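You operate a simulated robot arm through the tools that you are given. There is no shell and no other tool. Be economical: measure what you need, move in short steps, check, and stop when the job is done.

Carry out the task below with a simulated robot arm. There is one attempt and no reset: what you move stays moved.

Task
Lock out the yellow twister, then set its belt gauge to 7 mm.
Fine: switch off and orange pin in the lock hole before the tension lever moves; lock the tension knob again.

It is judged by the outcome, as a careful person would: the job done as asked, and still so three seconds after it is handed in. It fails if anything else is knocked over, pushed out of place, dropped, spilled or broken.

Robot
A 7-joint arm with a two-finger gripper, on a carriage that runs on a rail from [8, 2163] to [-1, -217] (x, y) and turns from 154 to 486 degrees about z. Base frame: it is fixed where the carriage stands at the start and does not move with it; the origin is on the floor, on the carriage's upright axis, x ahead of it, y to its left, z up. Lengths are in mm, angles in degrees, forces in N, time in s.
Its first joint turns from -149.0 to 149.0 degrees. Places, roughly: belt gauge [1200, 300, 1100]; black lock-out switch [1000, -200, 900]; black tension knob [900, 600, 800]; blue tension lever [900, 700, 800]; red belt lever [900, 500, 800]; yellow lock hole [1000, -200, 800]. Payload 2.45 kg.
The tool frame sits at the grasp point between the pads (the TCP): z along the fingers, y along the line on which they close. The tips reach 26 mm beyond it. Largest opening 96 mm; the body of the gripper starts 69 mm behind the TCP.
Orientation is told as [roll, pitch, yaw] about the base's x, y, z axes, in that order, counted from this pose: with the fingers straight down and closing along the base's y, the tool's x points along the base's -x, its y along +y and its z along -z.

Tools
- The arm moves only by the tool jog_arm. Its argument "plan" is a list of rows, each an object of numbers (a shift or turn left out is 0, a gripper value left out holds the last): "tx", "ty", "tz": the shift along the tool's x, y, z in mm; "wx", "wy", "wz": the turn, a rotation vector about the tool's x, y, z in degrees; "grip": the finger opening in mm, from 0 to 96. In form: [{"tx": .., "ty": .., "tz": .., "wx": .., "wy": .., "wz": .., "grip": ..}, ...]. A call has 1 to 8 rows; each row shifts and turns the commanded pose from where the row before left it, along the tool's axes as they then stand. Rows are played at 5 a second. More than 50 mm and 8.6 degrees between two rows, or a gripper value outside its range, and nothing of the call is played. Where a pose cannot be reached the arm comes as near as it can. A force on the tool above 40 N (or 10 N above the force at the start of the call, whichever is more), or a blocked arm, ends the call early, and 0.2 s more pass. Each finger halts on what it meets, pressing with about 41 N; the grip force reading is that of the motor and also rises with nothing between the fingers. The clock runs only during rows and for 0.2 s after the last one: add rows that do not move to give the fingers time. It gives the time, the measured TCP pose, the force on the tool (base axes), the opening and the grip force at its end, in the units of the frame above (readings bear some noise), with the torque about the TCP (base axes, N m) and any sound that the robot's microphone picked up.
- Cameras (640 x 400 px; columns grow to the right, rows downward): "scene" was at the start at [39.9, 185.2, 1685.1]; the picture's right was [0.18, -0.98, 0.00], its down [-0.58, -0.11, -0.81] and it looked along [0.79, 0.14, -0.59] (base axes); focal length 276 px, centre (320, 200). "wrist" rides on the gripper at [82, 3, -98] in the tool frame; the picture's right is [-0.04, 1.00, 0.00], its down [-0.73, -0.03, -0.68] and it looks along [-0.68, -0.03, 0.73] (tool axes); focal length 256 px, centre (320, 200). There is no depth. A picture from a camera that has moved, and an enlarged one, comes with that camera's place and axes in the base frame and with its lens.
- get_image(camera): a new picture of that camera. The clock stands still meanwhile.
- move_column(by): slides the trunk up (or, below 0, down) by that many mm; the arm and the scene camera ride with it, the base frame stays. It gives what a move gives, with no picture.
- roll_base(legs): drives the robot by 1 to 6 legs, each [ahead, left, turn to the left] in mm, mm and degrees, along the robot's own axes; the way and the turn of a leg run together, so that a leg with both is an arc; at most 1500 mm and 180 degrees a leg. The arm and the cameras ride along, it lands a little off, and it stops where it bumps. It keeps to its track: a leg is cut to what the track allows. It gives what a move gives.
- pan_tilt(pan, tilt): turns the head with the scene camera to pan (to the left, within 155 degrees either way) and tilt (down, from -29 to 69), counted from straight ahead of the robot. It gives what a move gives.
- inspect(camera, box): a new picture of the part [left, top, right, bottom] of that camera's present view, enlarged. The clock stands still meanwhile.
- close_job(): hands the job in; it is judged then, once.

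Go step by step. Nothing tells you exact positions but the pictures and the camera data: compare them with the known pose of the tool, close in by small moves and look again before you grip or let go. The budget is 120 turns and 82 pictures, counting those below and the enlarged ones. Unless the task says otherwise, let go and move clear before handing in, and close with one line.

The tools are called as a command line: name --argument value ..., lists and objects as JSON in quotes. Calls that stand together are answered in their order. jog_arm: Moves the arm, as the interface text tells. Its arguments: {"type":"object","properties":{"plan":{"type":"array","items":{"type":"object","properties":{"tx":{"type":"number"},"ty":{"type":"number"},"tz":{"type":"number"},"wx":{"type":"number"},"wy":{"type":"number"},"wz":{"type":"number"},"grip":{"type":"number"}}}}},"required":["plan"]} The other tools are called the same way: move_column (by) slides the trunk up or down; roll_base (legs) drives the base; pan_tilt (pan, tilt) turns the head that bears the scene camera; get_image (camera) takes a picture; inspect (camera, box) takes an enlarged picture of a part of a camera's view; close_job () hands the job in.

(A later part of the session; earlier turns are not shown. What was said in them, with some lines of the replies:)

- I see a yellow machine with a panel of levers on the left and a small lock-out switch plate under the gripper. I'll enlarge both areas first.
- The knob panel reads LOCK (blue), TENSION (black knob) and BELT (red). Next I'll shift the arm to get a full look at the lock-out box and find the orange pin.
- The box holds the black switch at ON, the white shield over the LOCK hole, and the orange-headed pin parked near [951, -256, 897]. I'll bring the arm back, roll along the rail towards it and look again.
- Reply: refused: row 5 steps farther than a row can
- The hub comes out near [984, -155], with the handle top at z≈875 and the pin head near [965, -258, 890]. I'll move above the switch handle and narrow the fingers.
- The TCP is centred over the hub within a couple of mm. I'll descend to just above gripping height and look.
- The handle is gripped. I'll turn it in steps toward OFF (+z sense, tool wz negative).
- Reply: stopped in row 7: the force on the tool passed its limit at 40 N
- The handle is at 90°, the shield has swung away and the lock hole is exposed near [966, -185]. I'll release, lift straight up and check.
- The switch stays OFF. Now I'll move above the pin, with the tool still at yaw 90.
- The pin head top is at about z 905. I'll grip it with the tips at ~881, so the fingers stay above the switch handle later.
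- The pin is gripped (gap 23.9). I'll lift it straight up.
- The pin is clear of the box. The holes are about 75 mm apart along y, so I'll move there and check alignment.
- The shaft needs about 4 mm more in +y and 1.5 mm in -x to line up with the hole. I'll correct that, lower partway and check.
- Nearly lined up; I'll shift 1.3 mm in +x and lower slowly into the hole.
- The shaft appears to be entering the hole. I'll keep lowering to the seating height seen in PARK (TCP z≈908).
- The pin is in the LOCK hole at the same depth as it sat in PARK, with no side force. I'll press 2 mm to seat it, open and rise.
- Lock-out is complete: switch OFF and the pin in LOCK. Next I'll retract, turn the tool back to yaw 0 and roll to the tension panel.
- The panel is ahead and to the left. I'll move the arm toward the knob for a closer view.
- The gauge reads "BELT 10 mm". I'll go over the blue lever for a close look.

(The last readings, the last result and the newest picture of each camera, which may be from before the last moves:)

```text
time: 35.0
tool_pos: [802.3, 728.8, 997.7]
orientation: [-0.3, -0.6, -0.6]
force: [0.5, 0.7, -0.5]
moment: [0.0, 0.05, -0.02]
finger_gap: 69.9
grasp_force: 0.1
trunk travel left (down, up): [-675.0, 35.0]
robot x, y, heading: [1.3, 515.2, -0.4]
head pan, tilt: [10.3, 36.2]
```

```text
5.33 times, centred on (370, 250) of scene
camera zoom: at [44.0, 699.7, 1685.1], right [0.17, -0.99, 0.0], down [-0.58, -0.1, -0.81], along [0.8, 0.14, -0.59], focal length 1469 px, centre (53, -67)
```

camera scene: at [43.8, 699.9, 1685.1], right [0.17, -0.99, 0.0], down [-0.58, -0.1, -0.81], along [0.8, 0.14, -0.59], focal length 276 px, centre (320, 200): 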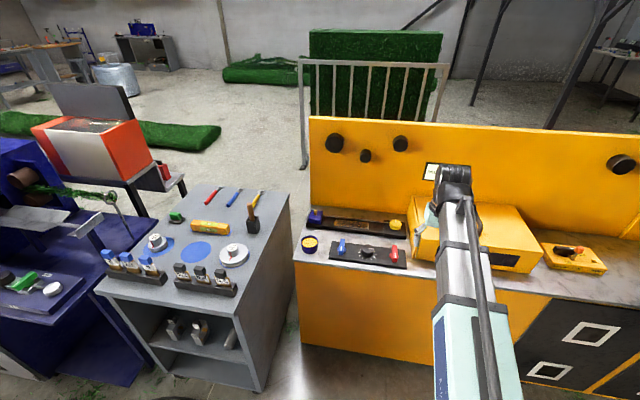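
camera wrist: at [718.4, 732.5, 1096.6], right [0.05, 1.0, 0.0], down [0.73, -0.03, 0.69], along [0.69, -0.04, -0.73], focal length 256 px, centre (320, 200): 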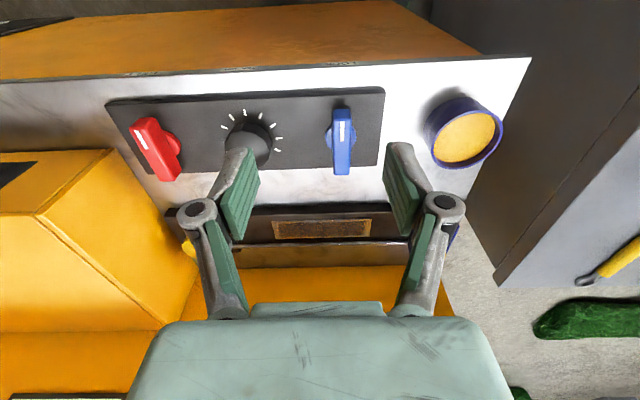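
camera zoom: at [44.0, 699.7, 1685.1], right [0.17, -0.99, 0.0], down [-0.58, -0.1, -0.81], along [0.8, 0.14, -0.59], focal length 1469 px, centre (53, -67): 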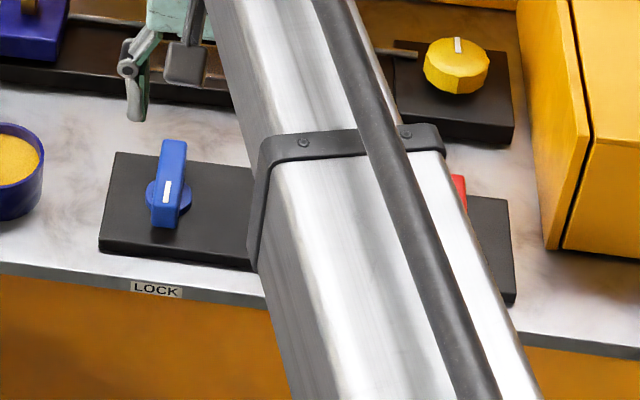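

inspect --camera "wrist" --box '[100, 60, 400, 220]'

```text
2.13 times, centred on (250, 140) of wrist
camera zoom: at [718.4, 732.5, 1096.6], right [0.05, 1.0, 0.0], down [0.73, -0.03, 0.69], along [0.69, -0.04, -0.73], focal length 546 px, centre (469, 328)
```

zoom: 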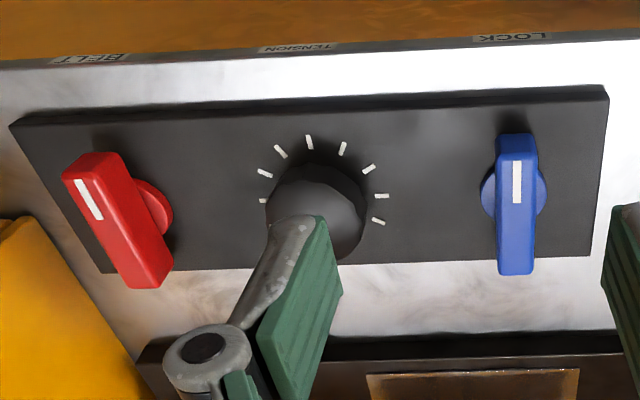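

The blue lever is a bar knob just like the lock-out switch, hub near [872, 747]. I'll move above it and look again before gripping.

jog_arm --plan '[{"tx": -35, "ty": 9, "grip": 55}, {"tx": -35, "ty": 9}, {"tz": 35}, {"tz": 33}, {}]'

get_image --camera "wrist"

```text
time: 36.1
tool_pos: [873.4, 745.0, 927.3]
orientation: [-0.1, -0.4, -0.6]
force: [-0.4, -0.5, -1.0]
moment: [-0.01, 0.02, -0.01]
finger_gap: 54.8
grasp_force: 0.1
trunk travel left (down, up): [-675.0, 35.0]
robot x, y, heading: [5.5, 513.7, -0.4]
head pan, tilt: [10.3, 36.2]
```

```text
37 pictures are left
camera wrist: at [791.1, 748.9, 1026.3], right [0.05, 1.0, 0.0], down [0.73, -0.03, 0.69], along [0.69, -0.04, -0.73], focal length 256 px, centre (320, 200)
```

wrist: 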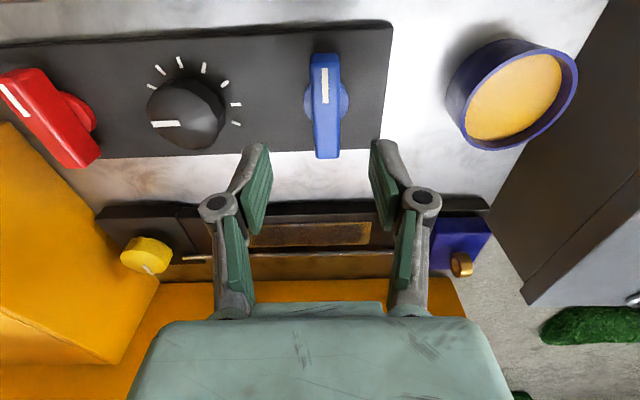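

jog_arm --plan '[{"ty": 3}, {"tz": 30}, {"tz": 22}, {"tz": 12}, {}]'

inspect --camera "wrist" --box '[200, 110, 440, 260]'

```text
time: 37.4
tool_pos: [872.8, 747.1, 865.2]
orientation: [-0.2, -0.5, -0.6]
force: [-0.4, -0.3, -0.4]
moment: [0.02, 0.02, 0.01]
finger_gap: 54.8
grasp_force: 0.0
trunk travel left (down, up): [-675.0, 35.0]
robot x, y, heading: [0.1, 515.9, -0.7]
head pan, tilt: [10.3, 36.2]
```

```text
2.67 times, centred on (320, 185) of wrist
camera zoom: at [790.0, 750.6, 963.3], right [0.05, 1.0, 0.0], down [0.73, -0.03, 0.69], along [0.68, -0.04, -0.73], focal length 683 px, centre (320, 240)
```

zoom: 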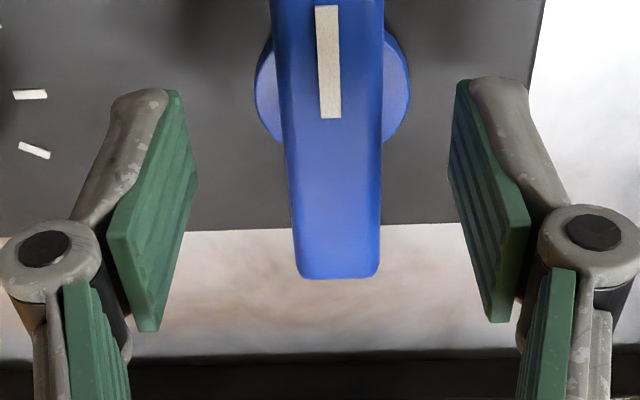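

The view matches the earlier switch grip. I'll lower 3 mm and grip, then test a small turn to find the free direction.

jog_arm --plan '[{"tz": 3, "ty": 1}, {"grip": 35}, {"grip": 10}, {}, {}]'

jog_arm --plan '[{"wz": -7}, {"wz": -7}, {}]'

inspect --camera "wrist" --box '[120, 40, 440, 260]'

```text
time: 38.5
tool_pos: [873.3, 750.4, 863.4]
orientation: [-0.3, -0.7, -0.5]
force: [2.2, 8.0, 4.0]
moment: [0.23, -0.07, 0.25]
finger_gap: 21.0
grasp_force: 44.9
trunk travel left (down, up): [-675.0, 35.0]
robot x, y, heading: [2.1, 516.1, -0.5]
head pan, tilt: [10.3, 36.2]
```

```text
time: 39.4
tool_pos: [872.9, 747.8, 862.5]
orientation: [-0.4, -0.5, 13.4]
force: [3.1, 3.3, 1.9]
moment: [0.43, -1.21, -0.02]
finger_gap: 20.6
grasp_force: 44.9
trunk travel left (down, up): [-675.0, 35.0]
robot x, y, heading: [2.8, 516.8, -0.3]
head pan, tilt: [10.3, 36.2]
```

```text
1.82 times, centred on (280, 150) of wrist
camera zoom: at [791.8, 732.2, 960.8], right [-0.19, 0.98, -0.01], down [0.71, 0.15, 0.69], along [0.67, 0.13, -0.73], focal length 465 px, centre (393, 291)
```

zoom: 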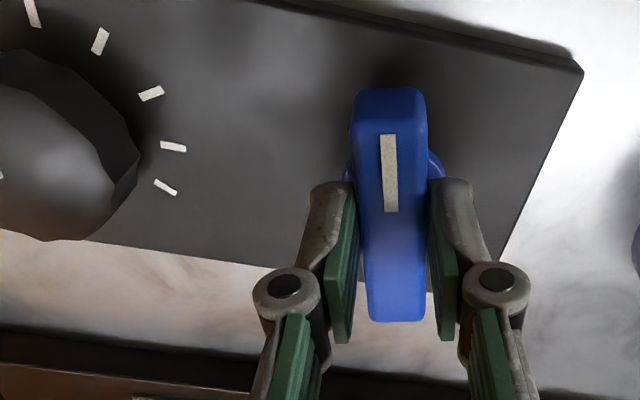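

The lever turns freely this way. I'll carry on to 90°.

jog_arm --plan '[{"wz": -8}, {"wz": -8}, {"wz": -8}, {"wz": -8}, {}]'

jog_arm --plan '[{"wz": -8}, {"wz": -8}, {"wz": -8}, {"wz": -8}, {"wz": -8}, {}]'

get_image --camera "wrist"

```text
time: 40.5
tool_pos: [874.1, 746.0, 862.2]
orientation: [-0.7, -0.1, 45.4]
force: [7.9, -9.1, -2.5]
moment: [0.56, -0.92, -0.05]
finger_gap: 21.0
grasp_force: 45.2
trunk travel left (down, up): [-675.0, 35.0]
robot x, y, heading: [1.6, 515.1, -0.8]
head pan, tilt: [10.3, 36.2]
```

```text
time: 42.0
tool_pos: [876.2, 745.7, 862.2]
orientation: [-0.8, 0.4, 85.4]
force: [28.8, -24.7, 6.1]
moment: [0.46, -0.57, -0.09]
finger_gap: 20.8
grasp_force: 45.1
trunk travel left (down, up): [-675.0, 35.0]
robot x, y, heading: [2.5, 518.6, -0.3]
head pan, tilt: [10.3, 36.2]
```

```text
34 pictures are left
camera wrist: at [865.6, 664.0, 962.0], right [-0.99, 0.12, -0.01], down [0.08, 0.73, 0.67], along [0.09, 0.67, -0.74], focal length 256 px, centre (320, 200)
```

wrist: 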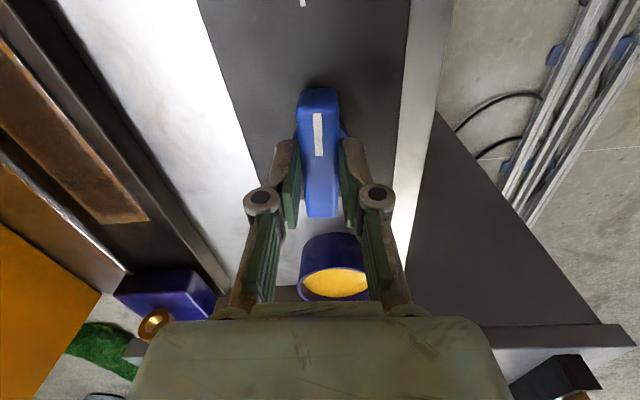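

jog_arm --plan '[{"ty": -2, "tx": 2}, {"wz": -5.2}, {}]'

jog_arm --plan '[{"grip": 50}, {}, {"tz": -40}, {"tz": -45}, {"tz": -25}]'

get_image --camera "wrist"

inspect --camera "scene" --box '[290, 150, 450, 270]'

```text
time: 42.8
tool_pos: [878.3, 743.9, 861.3]
orientation: [-0.9, 0.4, 90.6]
force: [27.6, -14.6, 9.0]
moment: [-0.7, -0.56, -0.93]
finger_gap: 20.9
grasp_force: 45.2
trunk travel left (down, up): [-675.0, 35.0]
robot x, y, heading: [0.5, 517.4, -0.6]
head pan, tilt: [10.3, 36.2]
```

```text
time: 44.0
tool_pos: [874.0, 745.2, 972.8]
orientation: [-0.5, 0.3, 90.6]
force: [-0.3, 0.1, -0.1]
moment: [0.02, 0.02, -0.04]
finger_gap: 50.0
grasp_force: 0.1
trunk travel left (down, up): [-675.0, 35.0]
robot x, y, heading: [1.7, 516.7, -0.6]
head pan, tilt: [10.3, 36.2]
```

```text
33 pictures are left
camera wrist: at [870.1, 664.6, 1071.9], right [-1.0, 0.03, -0.01], down [0.02, 0.74, 0.68], along [0.03, 0.68, -0.74], focal length 256 px, centre (320, 200)
```

wrist: 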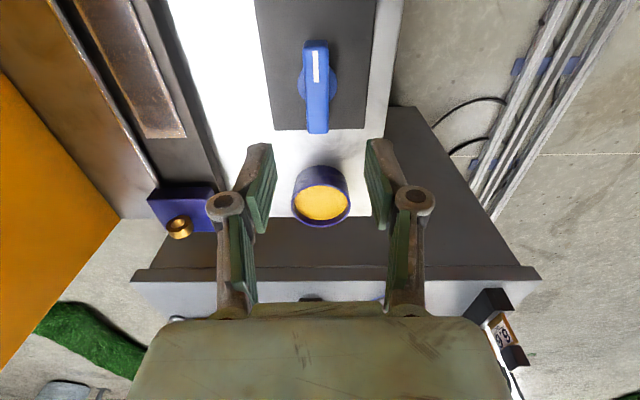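

```text
3.33 times, centred on (370, 210) of scene
camera zoom: at [43.7, 699.7, 1685.1], right [0.17, -0.99, 0.0], down [-0.58, -0.1, -0.81], along [0.8, 0.14, -0.59], focal length 918 px, centre (153, 167)
```

zoom: 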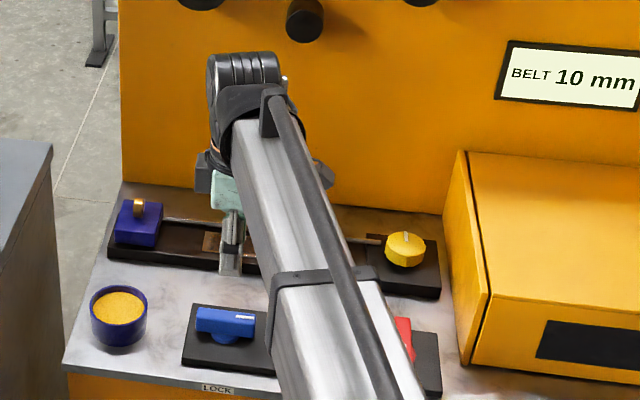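

The blue lever now points across (unlocked, I believe). Next I'll move over the tension knob for a look.

jog_arm --plan '[{"tx": 35, "grip": 70}, {"tx": 35}, {"tx": 29, "ty": 4}, {"tz": 40}, {}]'

get_image --camera "wrist"

```text
time: 45.1
tool_pos: [871.5, 647.3, 930.3]
orientation: [-0.4, 0.3, 90.6]
force: [0.2, -0.4, -0.1]
moment: [0.02, 0.0, -0.03]
finger_gap: 69.9
grasp_force: 0.1
trunk travel left (down, up): [-675.0, 35.0]
robot x, y, heading: [4.6, 518.9, -0.7]
head pan, tilt: [10.3, 36.2]
```

```text
31 pictures are left
camera wrist: at [868.7, 565.9, 1030.7], right [-1.0, 0.03, -0.01], down [0.02, 0.74, 0.68], along [0.03, 0.68, -0.74], focal length 256 px, centre (320, 200)
```

wrist: 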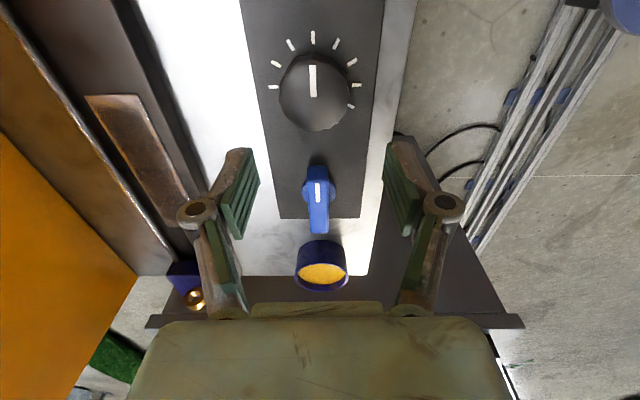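

inspect --camera "wrist" --box '[250, 20, 380, 150]'

```text
3.08 times, centred on (315, 85) of wrist
camera zoom: at [868.7, 565.9, 1030.7], right [-1.0, 0.03, -0.01], down [0.02, 0.74, 0.68], along [0.03, 0.68, -0.74], focal length 788 px, centre (335, 554)
```

zoom: 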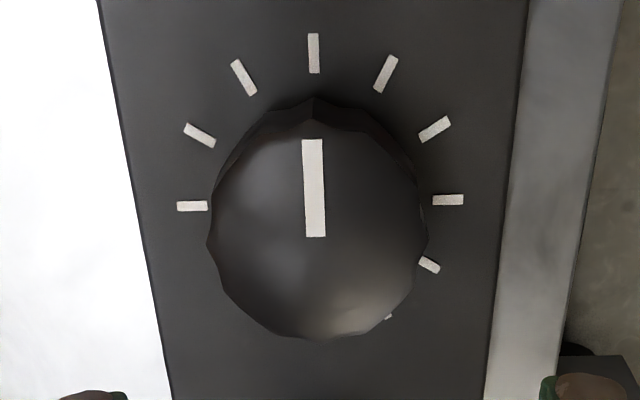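

The knob is about 51 mm across, centred near [876, 636] with its top at z≈846, and the pointer is at T4. I'll centre over it and lower.

jog_arm --plan '[{"tx": 11.5, "ty": -4.5, "grip": 84}, {"tz": 30}, {"tz": 28}, {"tz": 12}, {}]'

get_image --camera "wrist"

```text
time: 46.4
tool_pos: [877.0, 634.4, 862.2]
orientation: [-0.5, 0.4, 90.6]
force: [0.4, 0.2, 0.6]
moment: [0.01, 0.0, -0.02]
finger_gap: 84.1
grasp_force: 0.1
trunk travel left (down, up): [-675.0, 35.0]
robot x, y, heading: [0.1, 513.6, -0.7]
head pan, tilt: [10.3, 36.2]
```

```text
29 pictures are left
camera wrist: at [873.7, 553.8, 961.2], right [-1.0, 0.03, -0.01], down [0.02, 0.74, 0.68], along [0.03, 0.68, -0.74], focal length 256 px, centre (320, 200)
```

wrist: 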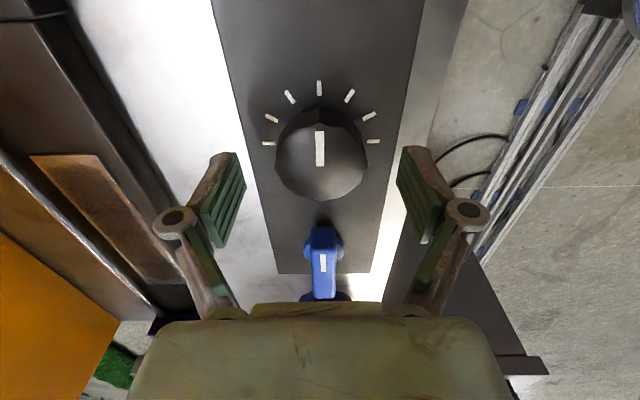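

jog_arm --plan '[{"tz": 6}, {"grip": 65}, {"grip": 40}, {}, {}]'

jog_arm --plan '[{"wz": 8}, {"wz": 8}, {}]'

get_image --camera "wrist"

inspect --camera "scene" --box '[410, 150, 460, 190]'

```text
time: 47.5
tool_pos: [877.9, 636.1, 856.0]
orientation: [-0.6, 0.4, 90.6]
force: [0.5, 0.9, 5.3]
moment: [0.0, 0.14, 0.03]
finger_gap: 51.8
grasp_force: 45.5
trunk travel left (down, up): [-675.0, 35.0]
robot x, y, heading: [6.0, 517.1, -0.7]
head pan, tilt: [10.3, 36.2]
```

```text
time: 48.4
tool_pos: [876.5, 636.1, 856.4]
orientation: [-0.5, 0.0, 74.5]
force: [-3.9, 2.8, -0.2]
moment: [-1.17, 0.12, 0.02]
finger_gap: 51.6
grasp_force: 45.2
trunk travel left (down, up): [-675.0, 35.0]
robot x, y, heading: [3.3, 516.0, -0.7]
head pan, tilt: [10.3, 36.2]
```

```text
28 pictures are left
camera wrist: at [850.2, 557.8, 956.3], right [-0.95, 0.31, -0.01], down [0.22, 0.7, 0.68], along [0.21, 0.64, -0.74], focal length 256 px, centre (320, 200)
```

wrist: 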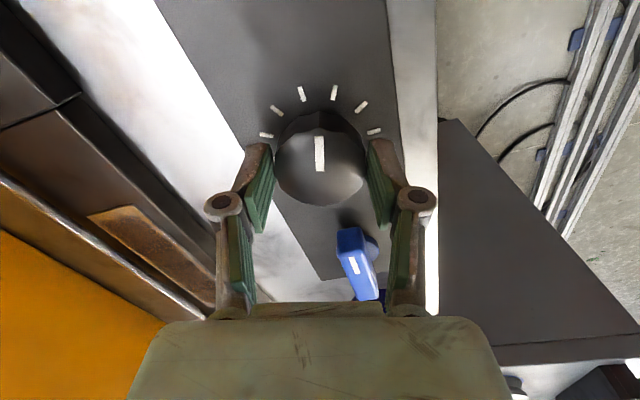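

```text
10.00 times, centred on (435, 170) of scene
camera zoom: at [43.4, 700.3, 1685.0], right [0.17, -0.99, 0.0], down [-0.58, -0.1, -0.81], along [0.8, 0.14, -0.59], focal length 2755 px, centre (-830, 500)
```

zoom: 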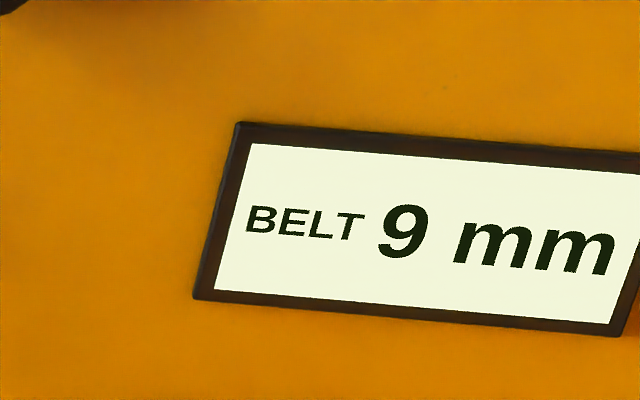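

The gauge fell to 9 mm, so this is the right direction, likely 30° (one tick) per mm. I'll turn on in steps.

jog_arm --plan '[{"wz": 8}, {"wz": 8}, {"wz": 8}, {"wz": 8}, {"wz": 8}, {}]'

inspect --camera "scene" --box '[410, 150, 460, 190]'

```text
time: 49.8
tool_pos: [874.1, 637.7, 856.4]
orientation: [-0.3, 0.0, 34.5]
force: [-25.2, 6.9, -13.0]
moment: [-0.14, -0.24, 0.04]
finger_gap: 51.6
grasp_force: 45.2
trunk travel left (down, up): [-675.0, 35.0]
robot x, y, heading: [-1.2, 515.9, -0.7]
head pan, tilt: [10.3, 36.2]
```

```text
10.00 times, centred on (435, 170) of scene
camera zoom: at [42.5, 700.8, 1684.9], right [0.17, -0.99, 0.0], down [-0.58, -0.1, -0.81], along [0.8, 0.14, -0.59], focal length 2755 px, centre (-830, 500)
```

zoom: 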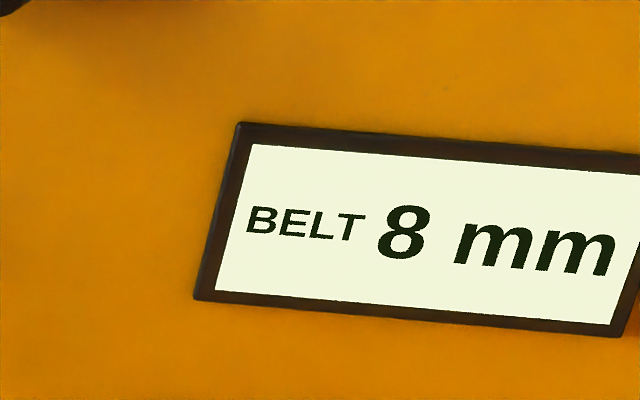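

jog_arm --plan '[{"tx": 1.3, "ty": 1.2}, {"wz": 8}, {"wz": 8}, {"wz": 8}, {"wz": 8}, {"wz": 2}, {}]'

inspect --camera "scene" --box '[410, 150, 460, 190]'

inspect --camera "wrist" --box '[220, 60, 420, 240]'

```text
time: 51.4
tool_pos: [874.1, 638.5, 857.3]
orientation: [-0.2, -0.4, 0.6]
force: [-18.2, 22.4, -8.7]
moment: [-0.39, 0.85, 0.09]
finger_gap: 51.6
grasp_force: 45.5
trunk travel left (down, up): [-675.0, 35.0]
robot x, y, heading: [1.4, 512.4, -0.5]
head pan, tilt: [10.3, 36.2]
```

```text
10.00 times, centred on (435, 170) of scene
camera zoom: at [43.0, 702.4, 1684.8], right [0.17, -0.99, 0.0], down [-0.58, -0.1, -0.81], along [0.8, 0.14, -0.59], focal length 2755 px, centre (-830, 500)
```

zoom: 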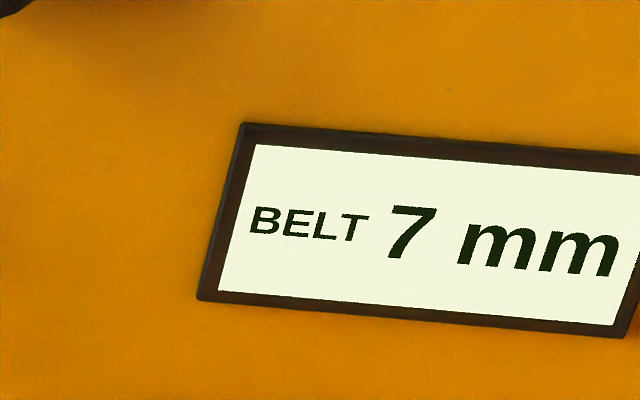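

```text
2.22 times, centred on (320, 150) of wrist
camera zoom: at [791.2, 641.2, 955.6], right [0.03, 1.0, 0.0], down [0.73, -0.02, 0.68], along [0.68, -0.02, -0.73], focal length 569 px, centre (320, 311)
```

zoom: 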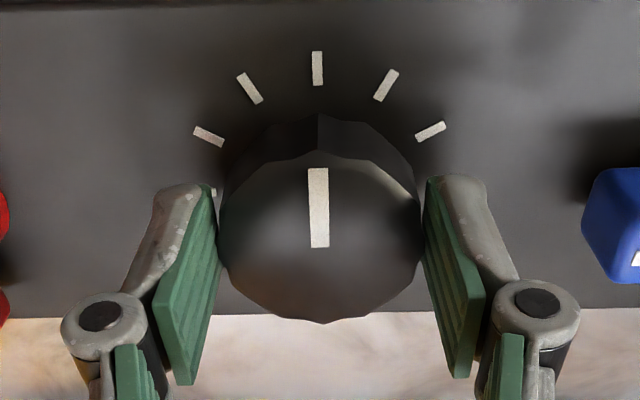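

The gauge reads 7 mm and the pointer sits right on its tick. I'll ease the side force, release, rise and check it holds.

jog_arm --plan '[{"tx": 1.5, "ty": 1.5}, {"grip": 84}, {}, {"tz": -40}, {"tz": -45}, {"tz": -25}]'

jog_arm --plan '[{"wz": -8.5}, {"wz": -8.5}, {"wz": -8.5}, {"wz": -8.5}, {"wz": -8.5}, {"wz": -8.5}, {"wz": -8.5}, {"wz": -8.5}]'

jog_arm --plan '[{"wz": -8.5}, {"wz": -8.5}, {"wz": -4.6}, {"tx": -40, "grip": 55}, {"tx": -40}, {"tx": -28}, {}]'

get_image --camera "wrist"

inspect --camera "scene" --box '[290, 140, 470, 275]'

```text
time: 52.8
tool_pos: [874.4, 636.7, 966.3]
orientation: [-0.2, -0.5, 0.5]
force: [0.2, 0.3, -0.2]
moment: [0.02, 0.02, 0.01]
finger_gap: 84.1
grasp_force: 0.0
trunk travel left (down, up): [-675.0, 35.0]
robot x, y, heading: [3.1, 514.9, -0.5]
head pan, tilt: [10.3, 36.2]
```

```text
time: 54.5
tool_pos: [873.7, 637.3, 965.3]
orientation: [-0.5, 0.0, 68.6]
force: [0.1, 0.6, -0.1]
moment: [0.0, 0.0, 0.0]
finger_gap: 84.0
grasp_force: 0.1
trunk travel left (down, up): [-675.0, 35.0]
robot x, y, heading: [2.5, 514.4, -0.4]
head pan, tilt: [10.3, 36.2]
```

```text
time: 56.1
tool_pos: [873.9, 747.1, 963.2]
orientation: [-0.5, 0.3, 90.1]
force: [0.0, -0.3, -0.8]
moment: [-0.04, 0.01, 0.0]
finger_gap: 54.9
grasp_force: 0.1
trunk travel left (down, up): [-675.0, 35.0]
robot x, y, heading: [1.3, 510.4, -0.6]
head pan, tilt: [10.3, 36.2]
```

```text
23 pictures are left
camera wrist: at [868.2, 664.3, 1063.4], right [-1.0, 0.04, -0.01], down [0.02, 0.74, 0.68], along [0.03, 0.68, -0.74], focal length 256 px, centre (320, 200)
```

wrist: 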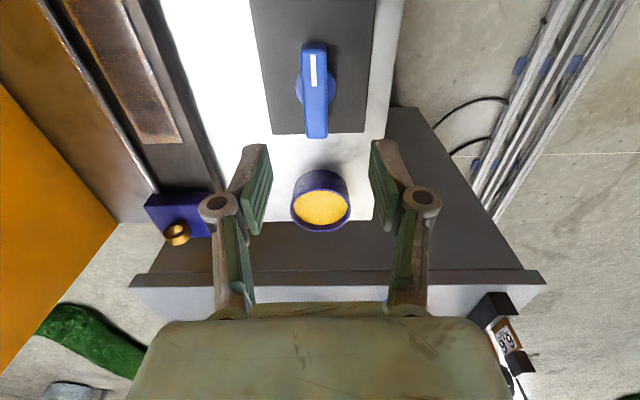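

```text
2.96 times, centred on (380, 208) of scene
camera zoom: at [43.8, 699.8, 1685.1], right [0.17, -0.99, 0.0], down [-0.58, -0.1, -0.81], along [0.8, 0.14, -0.59], focal length 816 px, centre (142, 178)
```

zoom: 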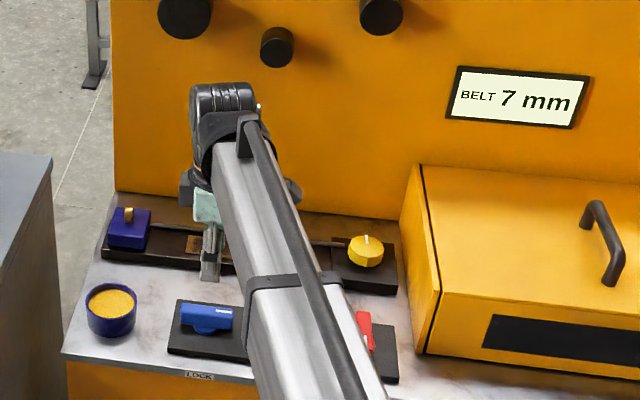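

The gauge holds at 7 mm. Now I'll lower onto the blue lever to turn it back to LOCK.

jog_arm --plan '[{"ty": -2, "tx": 0}, {"tz": 40}, {"tz": 40}, {"tz": 20}, {"grip": 40}, {"grip": 10}, {}, {}]'

get_image --camera "wrist"

```text
time: 58.0
tool_pos: [877.0, 744.0, 866.4]
orientation: [-0.8, 0.3, 90.1]
force: [25.3, 2.4, 10.0]
moment: [-0.35, -0.35, -0.37]
finger_gap: 20.9
grasp_force: 45.4
trunk travel left (down, up): [-675.0, 35.0]
robot x, y, heading: [0.2, 516.7, -0.8]
head pan, tilt: [10.3, 36.2]
```

```text
21 pictures are left
camera wrist: at [872.7, 662.3, 965.4], right [-1.0, 0.04, -0.01], down [0.02, 0.74, 0.68], along [0.04, 0.68, -0.74], focal length 256 px, centre (320, 200)
```

wrist: 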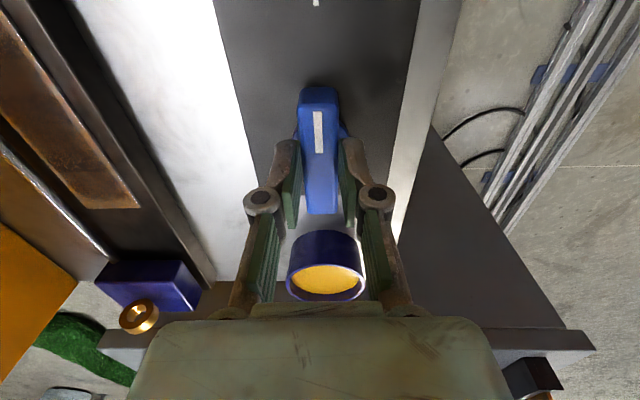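

jog_arm --plan '[{"ty": -2.5, "tx": -1}, {"wz": 8}, {"wz": 8}, {"wz": 8}, {"wz": 8}, {}]'

jog_arm --plan '[{"wz": 8}, {"wz": 8}, {"wz": 8}, {"wz": 8}, {}]'

```text
time: 59.4
tool_pos: [875.2, 744.9, 865.2]
orientation: [-0.3, 0.2, 58.1]
force: [-10.7, -16.5, -3.7]
moment: [-1.39, 1.02, 0.02]
finger_gap: 20.8
grasp_force: 44.9
trunk travel left (down, up): [-675.0, 35.0]
robot x, y, heading: [6.0, 517.9, -0.5]
head pan, tilt: [10.3, 36.2]
```

```text
time: 60.5
tool_pos: [874.6, 747.4, 867.2]
orientation: [-0.3, 0.1, 26.2]
force: [-4.2, -0.9, -0.3]
moment: [0.46, -0.88, -0.04]
finger_gap: 20.6
grasp_force: 44.8
trunk travel left (down, up): [-675.0, 35.0]
robot x, y, heading: [1.7, 516.0, -0.7]
head pan, tilt: [10.3, 36.2]
stopped in row 5: the force on the tool passed its limit at 40 N (the readings are from after the stop); the commanded pose is now the measured one
```

jog_arm --plan '[{"wz": 7}, {"wz": 7}, {}]'

jog_arm --plan '[{"wz": 7}, {"wz": 6}, {}]'

get_image --camera "wrist"

```text
time: 61.3
tool_pos: [873.6, 749.0, 865.1]
orientation: [-0.3, 0.3, 12.0]
force: [-7.9, 4.2, 1.0]
moment: [0.2, 0.1, -0.08]
finger_gap: 20.8
grasp_force: 45.3
trunk travel left (down, up): [-675.0, 35.0]
robot x, y, heading: [1.5, 516.4, -0.4]
head pan, tilt: [10.3, 36.2]
```

```text
time: 62.1
tool_pos: [873.9, 747.9, 865.8]
orientation: [-0.3, 0.0, -1.0]
force: [-10.0, 11.2, 3.5]
moment: [0.26, 1.44, 0.67]
finger_gap: 21.0
grasp_force: 44.8
trunk travel left (down, up): [-675.0, 35.0]
robot x, y, heading: [0.6, 511.5, -0.7]
head pan, tilt: [10.3, 36.2]
```

```text
20 pictures are left
camera wrist: at [791.4, 753.6, 965.4], right [0.06, 1.0, 0.0], down [0.73, -0.04, 0.68], along [0.68, -0.04, -0.74], focal length 256 px, centre (320, 200)
```

wrist: 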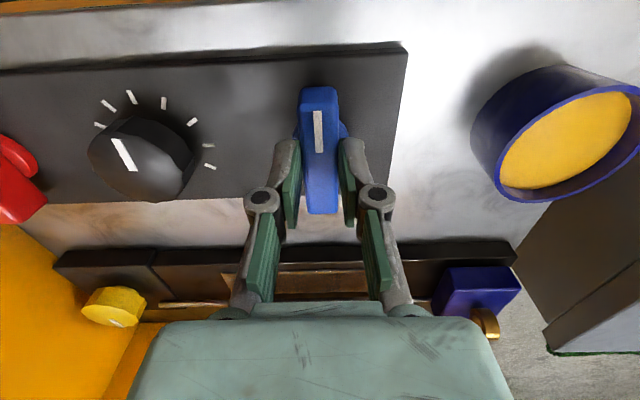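

The lever is back at its original LOCK stop (torque rising). I'll release, rise, retract and check everything.

jog_arm --plan '[{"grip": 55}, {}, {"tz": -40}, {"tz": -45}, {"tz": -45}, {"tx": 45}, {"tx": 45}]'

get_image --camera "wrist"

inspect --camera "scene" --box '[290, 140, 630, 285]'

```text
time: 63.7
tool_pos: [782.7, 750.1, 995.8]
orientation: [-0.3, 0.2, -1.0]
force: [0.0, -0.8, 0.6]
moment: [-0.02, 0.0, 0.02]
finger_gap: 54.8
grasp_force: 0.0
trunk travel left (down, up): [-675.0, 35.0]
robot x, y, heading: [3.2, 513.3, -0.5]
head pan, tilt: [10.3, 36.2]
```

```text
19 pictures are left
camera wrist: at [701.3, 754.0, 1094.3], right [0.06, 1.0, -0.01], down [0.73, -0.04, 0.68], along [0.68, -0.04, -0.74], focal length 256 px, centre (320, 200)
```

wrist: 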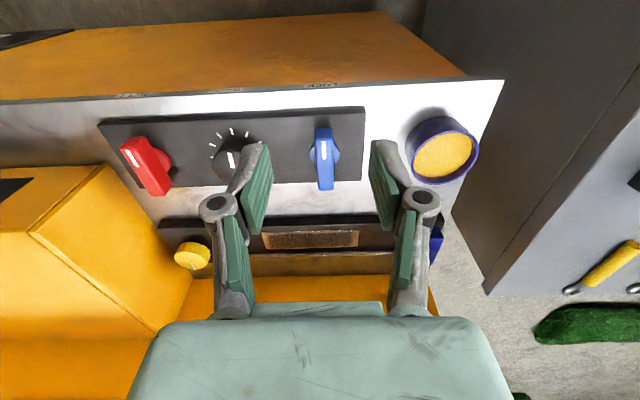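

```text
1.88 times, centred on (460, 212) of scene
camera zoom: at [43.4, 699.9, 1685.1], right [0.17, -0.99, 0.0], down [-0.58, -0.1, -0.81], along [0.8, 0.14, -0.59], focal length 518 px, centre (56, 176)
```

zoom: 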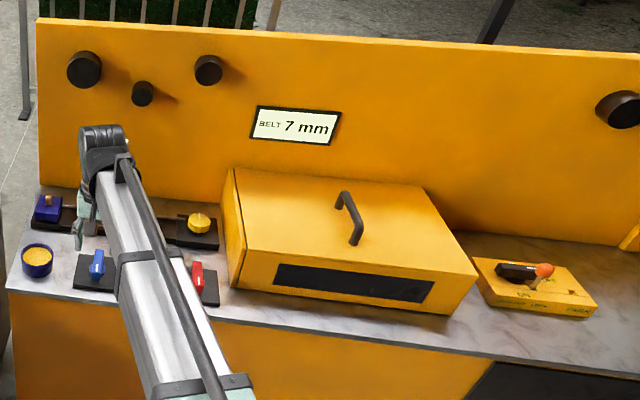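

The gauge reads 7 mm, the blue lever is back on LOCK, the switch is OFF with the pin in the lock hole, and the gripper is clear. I'm handing the job in.

close_job

```text
The job is handed in.
```

The yellow twister is locked out (switch OFF, orange pin in the lock hole), its belt gauge reads 7 mm, and the tension knob is locked again.
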